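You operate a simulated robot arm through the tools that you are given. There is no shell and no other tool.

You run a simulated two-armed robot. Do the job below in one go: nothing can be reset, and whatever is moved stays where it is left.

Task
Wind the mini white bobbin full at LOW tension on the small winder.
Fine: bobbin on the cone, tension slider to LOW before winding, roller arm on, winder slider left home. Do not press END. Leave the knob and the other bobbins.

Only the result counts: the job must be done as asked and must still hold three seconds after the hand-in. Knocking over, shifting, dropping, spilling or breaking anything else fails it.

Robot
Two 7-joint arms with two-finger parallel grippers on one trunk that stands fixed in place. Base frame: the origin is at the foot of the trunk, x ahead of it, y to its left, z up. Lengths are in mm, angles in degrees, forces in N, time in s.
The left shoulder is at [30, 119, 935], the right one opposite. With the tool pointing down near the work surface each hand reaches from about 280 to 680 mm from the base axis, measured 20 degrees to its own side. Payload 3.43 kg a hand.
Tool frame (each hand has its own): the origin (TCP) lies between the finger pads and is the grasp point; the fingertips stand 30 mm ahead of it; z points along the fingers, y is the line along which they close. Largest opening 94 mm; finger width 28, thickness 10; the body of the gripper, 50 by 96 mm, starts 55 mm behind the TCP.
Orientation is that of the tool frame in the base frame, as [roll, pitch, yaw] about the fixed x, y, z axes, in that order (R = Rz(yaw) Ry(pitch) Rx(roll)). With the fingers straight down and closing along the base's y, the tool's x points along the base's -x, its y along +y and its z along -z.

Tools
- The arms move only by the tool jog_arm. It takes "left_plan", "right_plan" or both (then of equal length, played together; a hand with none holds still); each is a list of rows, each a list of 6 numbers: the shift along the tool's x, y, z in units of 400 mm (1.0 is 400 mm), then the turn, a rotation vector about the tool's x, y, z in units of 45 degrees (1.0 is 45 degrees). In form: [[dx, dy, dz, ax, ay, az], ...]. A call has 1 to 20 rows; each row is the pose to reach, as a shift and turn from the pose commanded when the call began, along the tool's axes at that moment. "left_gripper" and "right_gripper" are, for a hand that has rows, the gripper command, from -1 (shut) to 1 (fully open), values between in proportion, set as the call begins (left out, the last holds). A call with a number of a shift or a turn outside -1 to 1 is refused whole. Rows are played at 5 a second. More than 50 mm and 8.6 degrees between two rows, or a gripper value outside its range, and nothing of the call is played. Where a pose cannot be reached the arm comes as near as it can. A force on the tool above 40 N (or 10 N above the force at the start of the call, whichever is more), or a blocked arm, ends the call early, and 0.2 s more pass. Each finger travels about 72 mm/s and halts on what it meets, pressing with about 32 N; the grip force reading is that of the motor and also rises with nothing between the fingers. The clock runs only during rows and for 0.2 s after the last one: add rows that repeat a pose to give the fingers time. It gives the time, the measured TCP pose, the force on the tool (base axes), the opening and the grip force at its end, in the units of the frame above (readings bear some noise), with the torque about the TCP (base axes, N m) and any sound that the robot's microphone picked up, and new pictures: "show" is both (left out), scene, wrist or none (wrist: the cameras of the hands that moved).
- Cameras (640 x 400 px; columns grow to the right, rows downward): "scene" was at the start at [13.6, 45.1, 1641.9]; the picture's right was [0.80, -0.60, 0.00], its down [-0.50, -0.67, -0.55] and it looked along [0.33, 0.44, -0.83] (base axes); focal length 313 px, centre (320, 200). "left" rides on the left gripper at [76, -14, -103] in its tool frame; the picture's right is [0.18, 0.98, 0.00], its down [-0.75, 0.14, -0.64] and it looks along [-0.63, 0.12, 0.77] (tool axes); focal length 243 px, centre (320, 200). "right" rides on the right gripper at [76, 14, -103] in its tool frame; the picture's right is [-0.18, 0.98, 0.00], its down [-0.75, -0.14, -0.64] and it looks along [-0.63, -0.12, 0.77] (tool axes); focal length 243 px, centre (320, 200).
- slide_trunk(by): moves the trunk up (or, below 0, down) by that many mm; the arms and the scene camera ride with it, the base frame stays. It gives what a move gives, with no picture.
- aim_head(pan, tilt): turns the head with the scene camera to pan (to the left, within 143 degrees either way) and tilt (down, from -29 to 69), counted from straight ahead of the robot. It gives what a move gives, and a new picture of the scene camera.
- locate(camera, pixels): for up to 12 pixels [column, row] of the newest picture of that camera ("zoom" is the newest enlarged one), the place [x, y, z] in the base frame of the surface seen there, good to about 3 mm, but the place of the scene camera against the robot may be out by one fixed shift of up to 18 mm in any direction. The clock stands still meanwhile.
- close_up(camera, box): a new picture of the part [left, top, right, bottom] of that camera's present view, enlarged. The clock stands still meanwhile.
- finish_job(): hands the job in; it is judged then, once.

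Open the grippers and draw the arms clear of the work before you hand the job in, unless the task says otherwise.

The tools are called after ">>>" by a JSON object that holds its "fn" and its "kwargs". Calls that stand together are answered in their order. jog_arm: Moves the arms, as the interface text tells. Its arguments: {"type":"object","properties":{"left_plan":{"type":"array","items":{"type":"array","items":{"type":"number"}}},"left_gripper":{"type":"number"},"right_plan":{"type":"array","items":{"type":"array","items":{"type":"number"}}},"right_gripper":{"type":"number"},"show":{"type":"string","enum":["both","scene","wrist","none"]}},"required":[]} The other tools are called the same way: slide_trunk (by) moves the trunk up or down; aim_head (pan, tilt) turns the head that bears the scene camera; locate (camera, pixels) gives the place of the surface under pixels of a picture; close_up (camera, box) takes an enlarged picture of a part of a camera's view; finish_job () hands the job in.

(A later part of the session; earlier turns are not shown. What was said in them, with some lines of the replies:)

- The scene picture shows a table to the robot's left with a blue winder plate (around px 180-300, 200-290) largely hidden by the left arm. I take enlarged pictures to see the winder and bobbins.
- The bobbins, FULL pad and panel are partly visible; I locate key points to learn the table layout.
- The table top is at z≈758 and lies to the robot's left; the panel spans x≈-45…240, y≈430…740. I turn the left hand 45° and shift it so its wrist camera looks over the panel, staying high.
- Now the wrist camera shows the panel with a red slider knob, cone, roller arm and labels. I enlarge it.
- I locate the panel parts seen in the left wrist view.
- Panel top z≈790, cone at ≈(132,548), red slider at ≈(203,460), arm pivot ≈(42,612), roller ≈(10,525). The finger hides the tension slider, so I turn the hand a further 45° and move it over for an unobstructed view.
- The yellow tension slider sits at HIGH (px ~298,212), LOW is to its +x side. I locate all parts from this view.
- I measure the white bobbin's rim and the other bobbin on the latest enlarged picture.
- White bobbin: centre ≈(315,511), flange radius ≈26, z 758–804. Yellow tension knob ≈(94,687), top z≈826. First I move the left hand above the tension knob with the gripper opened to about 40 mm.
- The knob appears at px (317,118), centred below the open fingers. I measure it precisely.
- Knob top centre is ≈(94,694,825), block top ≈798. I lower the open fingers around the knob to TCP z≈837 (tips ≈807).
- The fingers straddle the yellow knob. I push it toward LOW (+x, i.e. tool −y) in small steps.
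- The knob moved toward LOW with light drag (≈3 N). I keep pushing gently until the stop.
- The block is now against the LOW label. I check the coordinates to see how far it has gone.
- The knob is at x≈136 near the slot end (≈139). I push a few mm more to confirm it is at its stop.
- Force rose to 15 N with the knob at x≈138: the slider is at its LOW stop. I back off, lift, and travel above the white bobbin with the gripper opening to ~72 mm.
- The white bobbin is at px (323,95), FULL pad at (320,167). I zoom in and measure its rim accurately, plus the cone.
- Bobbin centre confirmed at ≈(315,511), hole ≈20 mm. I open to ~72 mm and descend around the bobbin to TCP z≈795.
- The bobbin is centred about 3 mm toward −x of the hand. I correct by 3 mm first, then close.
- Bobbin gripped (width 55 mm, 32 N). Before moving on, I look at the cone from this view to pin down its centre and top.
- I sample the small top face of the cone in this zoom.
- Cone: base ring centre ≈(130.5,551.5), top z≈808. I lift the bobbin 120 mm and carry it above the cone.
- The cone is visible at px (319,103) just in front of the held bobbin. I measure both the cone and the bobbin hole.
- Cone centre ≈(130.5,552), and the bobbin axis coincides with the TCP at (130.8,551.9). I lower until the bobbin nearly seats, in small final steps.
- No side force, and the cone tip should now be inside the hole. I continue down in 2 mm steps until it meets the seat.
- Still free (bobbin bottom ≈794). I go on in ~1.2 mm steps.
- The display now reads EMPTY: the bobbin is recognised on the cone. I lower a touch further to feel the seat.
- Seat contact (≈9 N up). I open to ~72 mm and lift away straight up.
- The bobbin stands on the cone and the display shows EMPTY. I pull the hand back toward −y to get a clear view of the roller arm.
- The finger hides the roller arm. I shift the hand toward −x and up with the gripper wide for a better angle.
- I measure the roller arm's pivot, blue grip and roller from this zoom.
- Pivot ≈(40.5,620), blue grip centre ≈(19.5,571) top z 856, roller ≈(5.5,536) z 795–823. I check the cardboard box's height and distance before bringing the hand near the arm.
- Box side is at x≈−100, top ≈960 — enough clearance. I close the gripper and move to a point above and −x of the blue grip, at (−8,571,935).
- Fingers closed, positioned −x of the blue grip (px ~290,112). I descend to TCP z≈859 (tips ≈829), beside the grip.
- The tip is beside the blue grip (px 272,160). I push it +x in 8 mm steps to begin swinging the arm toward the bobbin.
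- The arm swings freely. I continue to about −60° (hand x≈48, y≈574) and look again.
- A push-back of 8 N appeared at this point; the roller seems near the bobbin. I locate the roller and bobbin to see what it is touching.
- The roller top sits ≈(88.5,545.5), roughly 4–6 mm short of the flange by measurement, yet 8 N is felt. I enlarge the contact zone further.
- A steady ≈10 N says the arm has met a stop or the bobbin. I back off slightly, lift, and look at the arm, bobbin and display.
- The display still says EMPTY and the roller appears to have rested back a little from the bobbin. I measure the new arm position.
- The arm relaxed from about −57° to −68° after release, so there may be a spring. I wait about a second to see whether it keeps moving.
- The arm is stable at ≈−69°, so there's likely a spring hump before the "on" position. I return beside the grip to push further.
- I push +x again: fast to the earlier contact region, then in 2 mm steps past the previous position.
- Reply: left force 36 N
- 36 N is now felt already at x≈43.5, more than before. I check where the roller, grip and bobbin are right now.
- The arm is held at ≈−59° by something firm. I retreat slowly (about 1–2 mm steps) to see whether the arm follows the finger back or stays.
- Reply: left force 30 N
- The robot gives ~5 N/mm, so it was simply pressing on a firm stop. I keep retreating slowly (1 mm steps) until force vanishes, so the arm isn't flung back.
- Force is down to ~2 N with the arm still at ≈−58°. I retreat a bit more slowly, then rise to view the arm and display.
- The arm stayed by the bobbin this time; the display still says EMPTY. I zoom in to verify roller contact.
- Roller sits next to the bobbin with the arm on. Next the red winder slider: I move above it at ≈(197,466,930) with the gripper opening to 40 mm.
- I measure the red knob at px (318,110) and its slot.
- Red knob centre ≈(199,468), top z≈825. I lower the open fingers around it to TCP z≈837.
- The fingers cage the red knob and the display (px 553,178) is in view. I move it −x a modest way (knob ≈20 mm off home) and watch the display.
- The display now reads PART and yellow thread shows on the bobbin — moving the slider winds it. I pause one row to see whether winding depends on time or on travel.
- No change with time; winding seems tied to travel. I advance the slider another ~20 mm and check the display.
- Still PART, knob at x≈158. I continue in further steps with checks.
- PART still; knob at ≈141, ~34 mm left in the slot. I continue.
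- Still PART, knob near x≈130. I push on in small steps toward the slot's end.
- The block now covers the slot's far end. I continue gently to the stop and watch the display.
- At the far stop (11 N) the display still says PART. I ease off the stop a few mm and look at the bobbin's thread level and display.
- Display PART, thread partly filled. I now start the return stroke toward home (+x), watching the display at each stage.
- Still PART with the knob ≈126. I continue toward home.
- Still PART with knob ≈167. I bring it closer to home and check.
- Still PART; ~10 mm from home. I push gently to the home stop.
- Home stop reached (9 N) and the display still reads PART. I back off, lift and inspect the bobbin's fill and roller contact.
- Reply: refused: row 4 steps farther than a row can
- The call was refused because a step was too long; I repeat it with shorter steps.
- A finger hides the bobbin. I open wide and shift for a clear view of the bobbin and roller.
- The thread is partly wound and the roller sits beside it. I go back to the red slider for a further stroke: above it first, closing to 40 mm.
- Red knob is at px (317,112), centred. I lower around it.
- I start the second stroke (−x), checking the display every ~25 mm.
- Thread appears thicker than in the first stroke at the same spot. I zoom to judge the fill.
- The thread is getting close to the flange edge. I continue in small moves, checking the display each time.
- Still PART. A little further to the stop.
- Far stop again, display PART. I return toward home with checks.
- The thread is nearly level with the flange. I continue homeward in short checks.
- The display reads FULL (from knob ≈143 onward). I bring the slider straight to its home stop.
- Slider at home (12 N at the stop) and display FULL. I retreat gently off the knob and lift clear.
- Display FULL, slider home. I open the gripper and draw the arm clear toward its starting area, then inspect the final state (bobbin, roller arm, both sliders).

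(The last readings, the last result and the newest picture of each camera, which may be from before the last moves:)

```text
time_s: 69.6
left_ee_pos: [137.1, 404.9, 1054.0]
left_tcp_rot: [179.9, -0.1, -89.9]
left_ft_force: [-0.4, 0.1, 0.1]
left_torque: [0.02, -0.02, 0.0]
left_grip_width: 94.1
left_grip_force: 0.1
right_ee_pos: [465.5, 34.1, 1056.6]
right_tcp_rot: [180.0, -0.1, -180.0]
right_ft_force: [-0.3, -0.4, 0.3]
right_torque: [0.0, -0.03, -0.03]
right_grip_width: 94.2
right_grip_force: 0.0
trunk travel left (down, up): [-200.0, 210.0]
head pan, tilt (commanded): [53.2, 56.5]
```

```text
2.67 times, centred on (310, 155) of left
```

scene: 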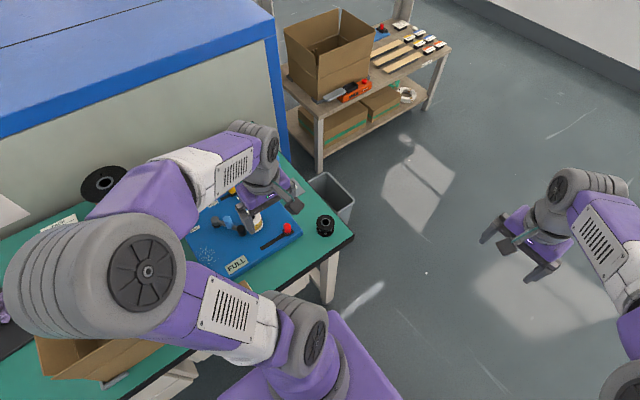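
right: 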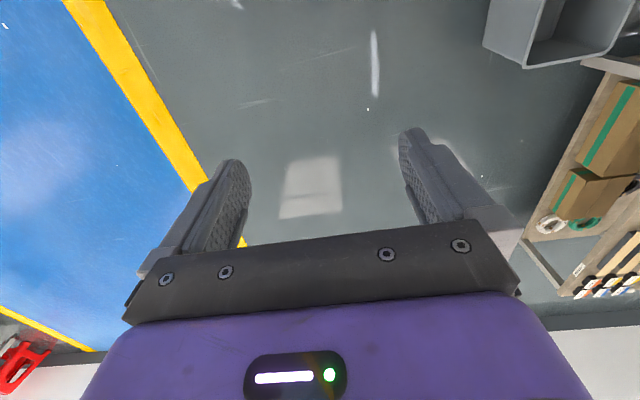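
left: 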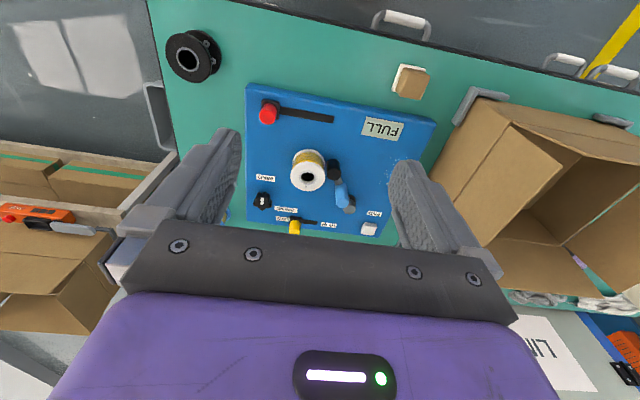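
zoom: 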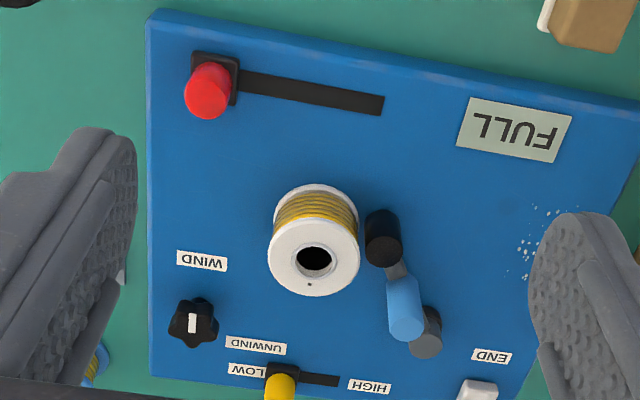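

Everything looks right; I check the final coordinates of roller, sliders and bobbin.

>>> {"fn": "locate", "kwargs": {"camera": "zoom", "pixels": [[385, 252], [370, 250], [403, 325], [425, 345], [208, 105], [280, 385], [285, 240], [345, 240], [312, 290], [383, 103], [310, 190], [338, 380]]}}

>>> {"fn": "close_up", "kwargs": {"camera": "scene", "box": [180, 170, 320, 280]}}

```text
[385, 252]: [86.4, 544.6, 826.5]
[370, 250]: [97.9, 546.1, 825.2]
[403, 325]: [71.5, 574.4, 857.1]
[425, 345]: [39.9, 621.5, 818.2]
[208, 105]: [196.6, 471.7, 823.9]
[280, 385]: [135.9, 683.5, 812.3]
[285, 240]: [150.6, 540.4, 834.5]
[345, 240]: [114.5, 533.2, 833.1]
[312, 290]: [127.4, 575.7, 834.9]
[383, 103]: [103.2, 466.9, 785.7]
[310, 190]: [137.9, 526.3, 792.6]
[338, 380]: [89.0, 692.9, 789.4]
```

```text
3.64 times, centred on (250, 225) of scene
```

zoom: 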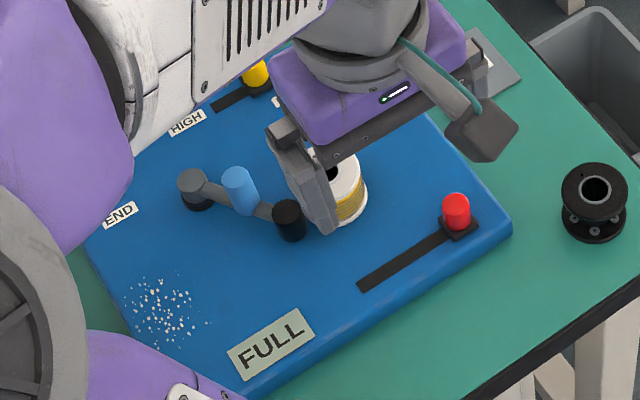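

Roller, tension slider (LOW), red slider (home) and bobbin are all in place. I draw the left hand clear of the table and make one last check.

>>> {"fn": "jog_arm", "kwargs": {"left_plan": [[0.04, -0.08, 0, 0, 0, 0], [0.08, -0.16, 0, 0, 0, 0], [0.12, -0.24, 0, 0, 0, 0], [0.16, -0.32, 0, 0, 0, 0], [0.2, -0.4, 0, 0, 0, 0], [0.2, -0.4, 0, 0, 0, 0]], "left_gripper": 1, "show": "both"}}

>>> {"fn": "close_up", "kwargs": {"camera": "scene", "box": [160, 150, 360, 290]}}

```text
time_s: 71.0
left_ee_pos: [296.8, 323.0, 1053.1]
left_tcp_rot: [180.0, 0.0, -90.0]
left_ft_force: [0.0, -0.6, 0.1]
left_torque: [0.03, -0.01, 0.0]
left_grip_width: 93.7
left_grip_force: 0.0
right_ee_pos: [466.5, 34.4, 1058.0]
right_tcp_rot: [180.0, 0.0, -179.9]
right_ft_force: [0.2, -0.3, -0.2]
right_torque: [-0.04, 0.01, -0.03]
right_grip_width: 93.9
right_grip_force: 0.1
trunk travel left (down, up): [-200.0, 210.0]
head pan, tilt (commanded): [53.2, 56.5]
```

scene: 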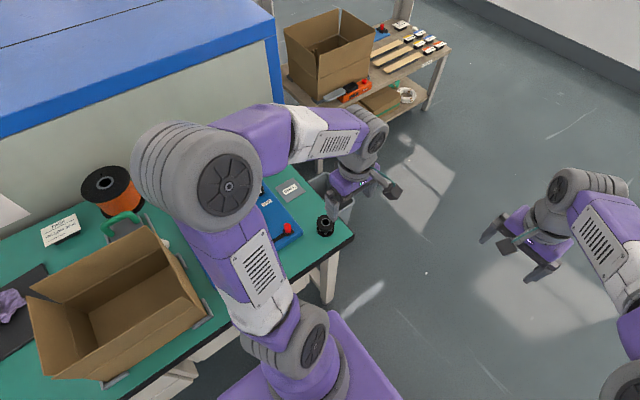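
left: 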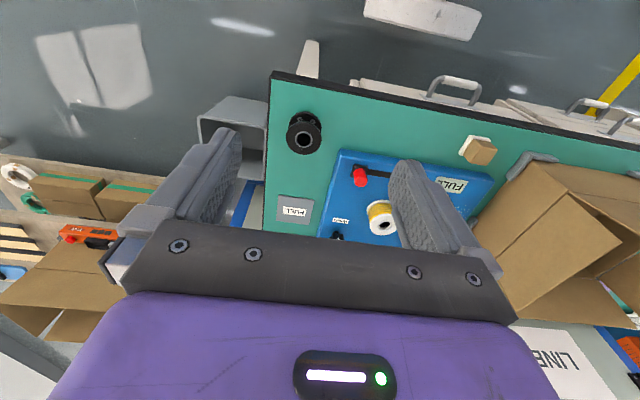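

```text
2.86 times, centred on (260, 220) of scene
```

zoom: 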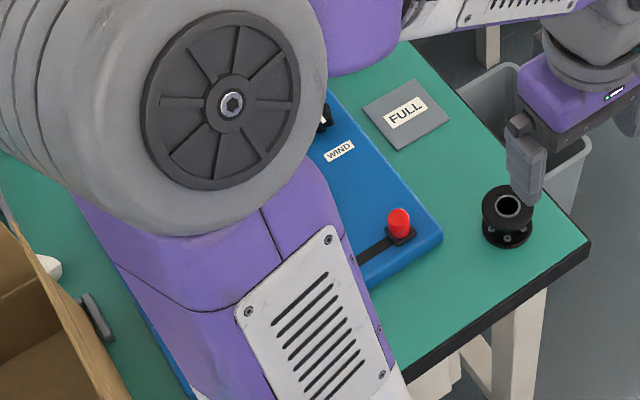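

The hand is clear with grippers open, the display still reads FULL, the tension is at LOW, the roller arm is on, the red slider is home, and END and the knob were not touched. I hand the job in.

>>> {"fn": "finish_job", "kwargs": {}}

```text
The job is handed in.
```

The mini white bobbin is wound full at LOW tension, and the job is handed in. No verdict on the hand-in has come back.

- **Bobbin:** it is seated on the cone. The display went from EMPTY to PART to FULL and still read FULL when I handed in.
- **Tension slider:** I moved it to its LOW stop before any winding.
- **Roller arm:** it is swung on against its stop and stayed there through winding. The roller measured a few millimetres short of the bobbin flange, so I can't confirm it touches. My first push did not hold and I had to repeat it.
- **Winder slider:** filling took two full out-and-back strokes. The slider is back at its home stop.
- **Left alone:** I did not touch END, the knob or the other bobbins, and I saw nothing knocked or shifted.

Both grippers are open and the arms are clear of the table.
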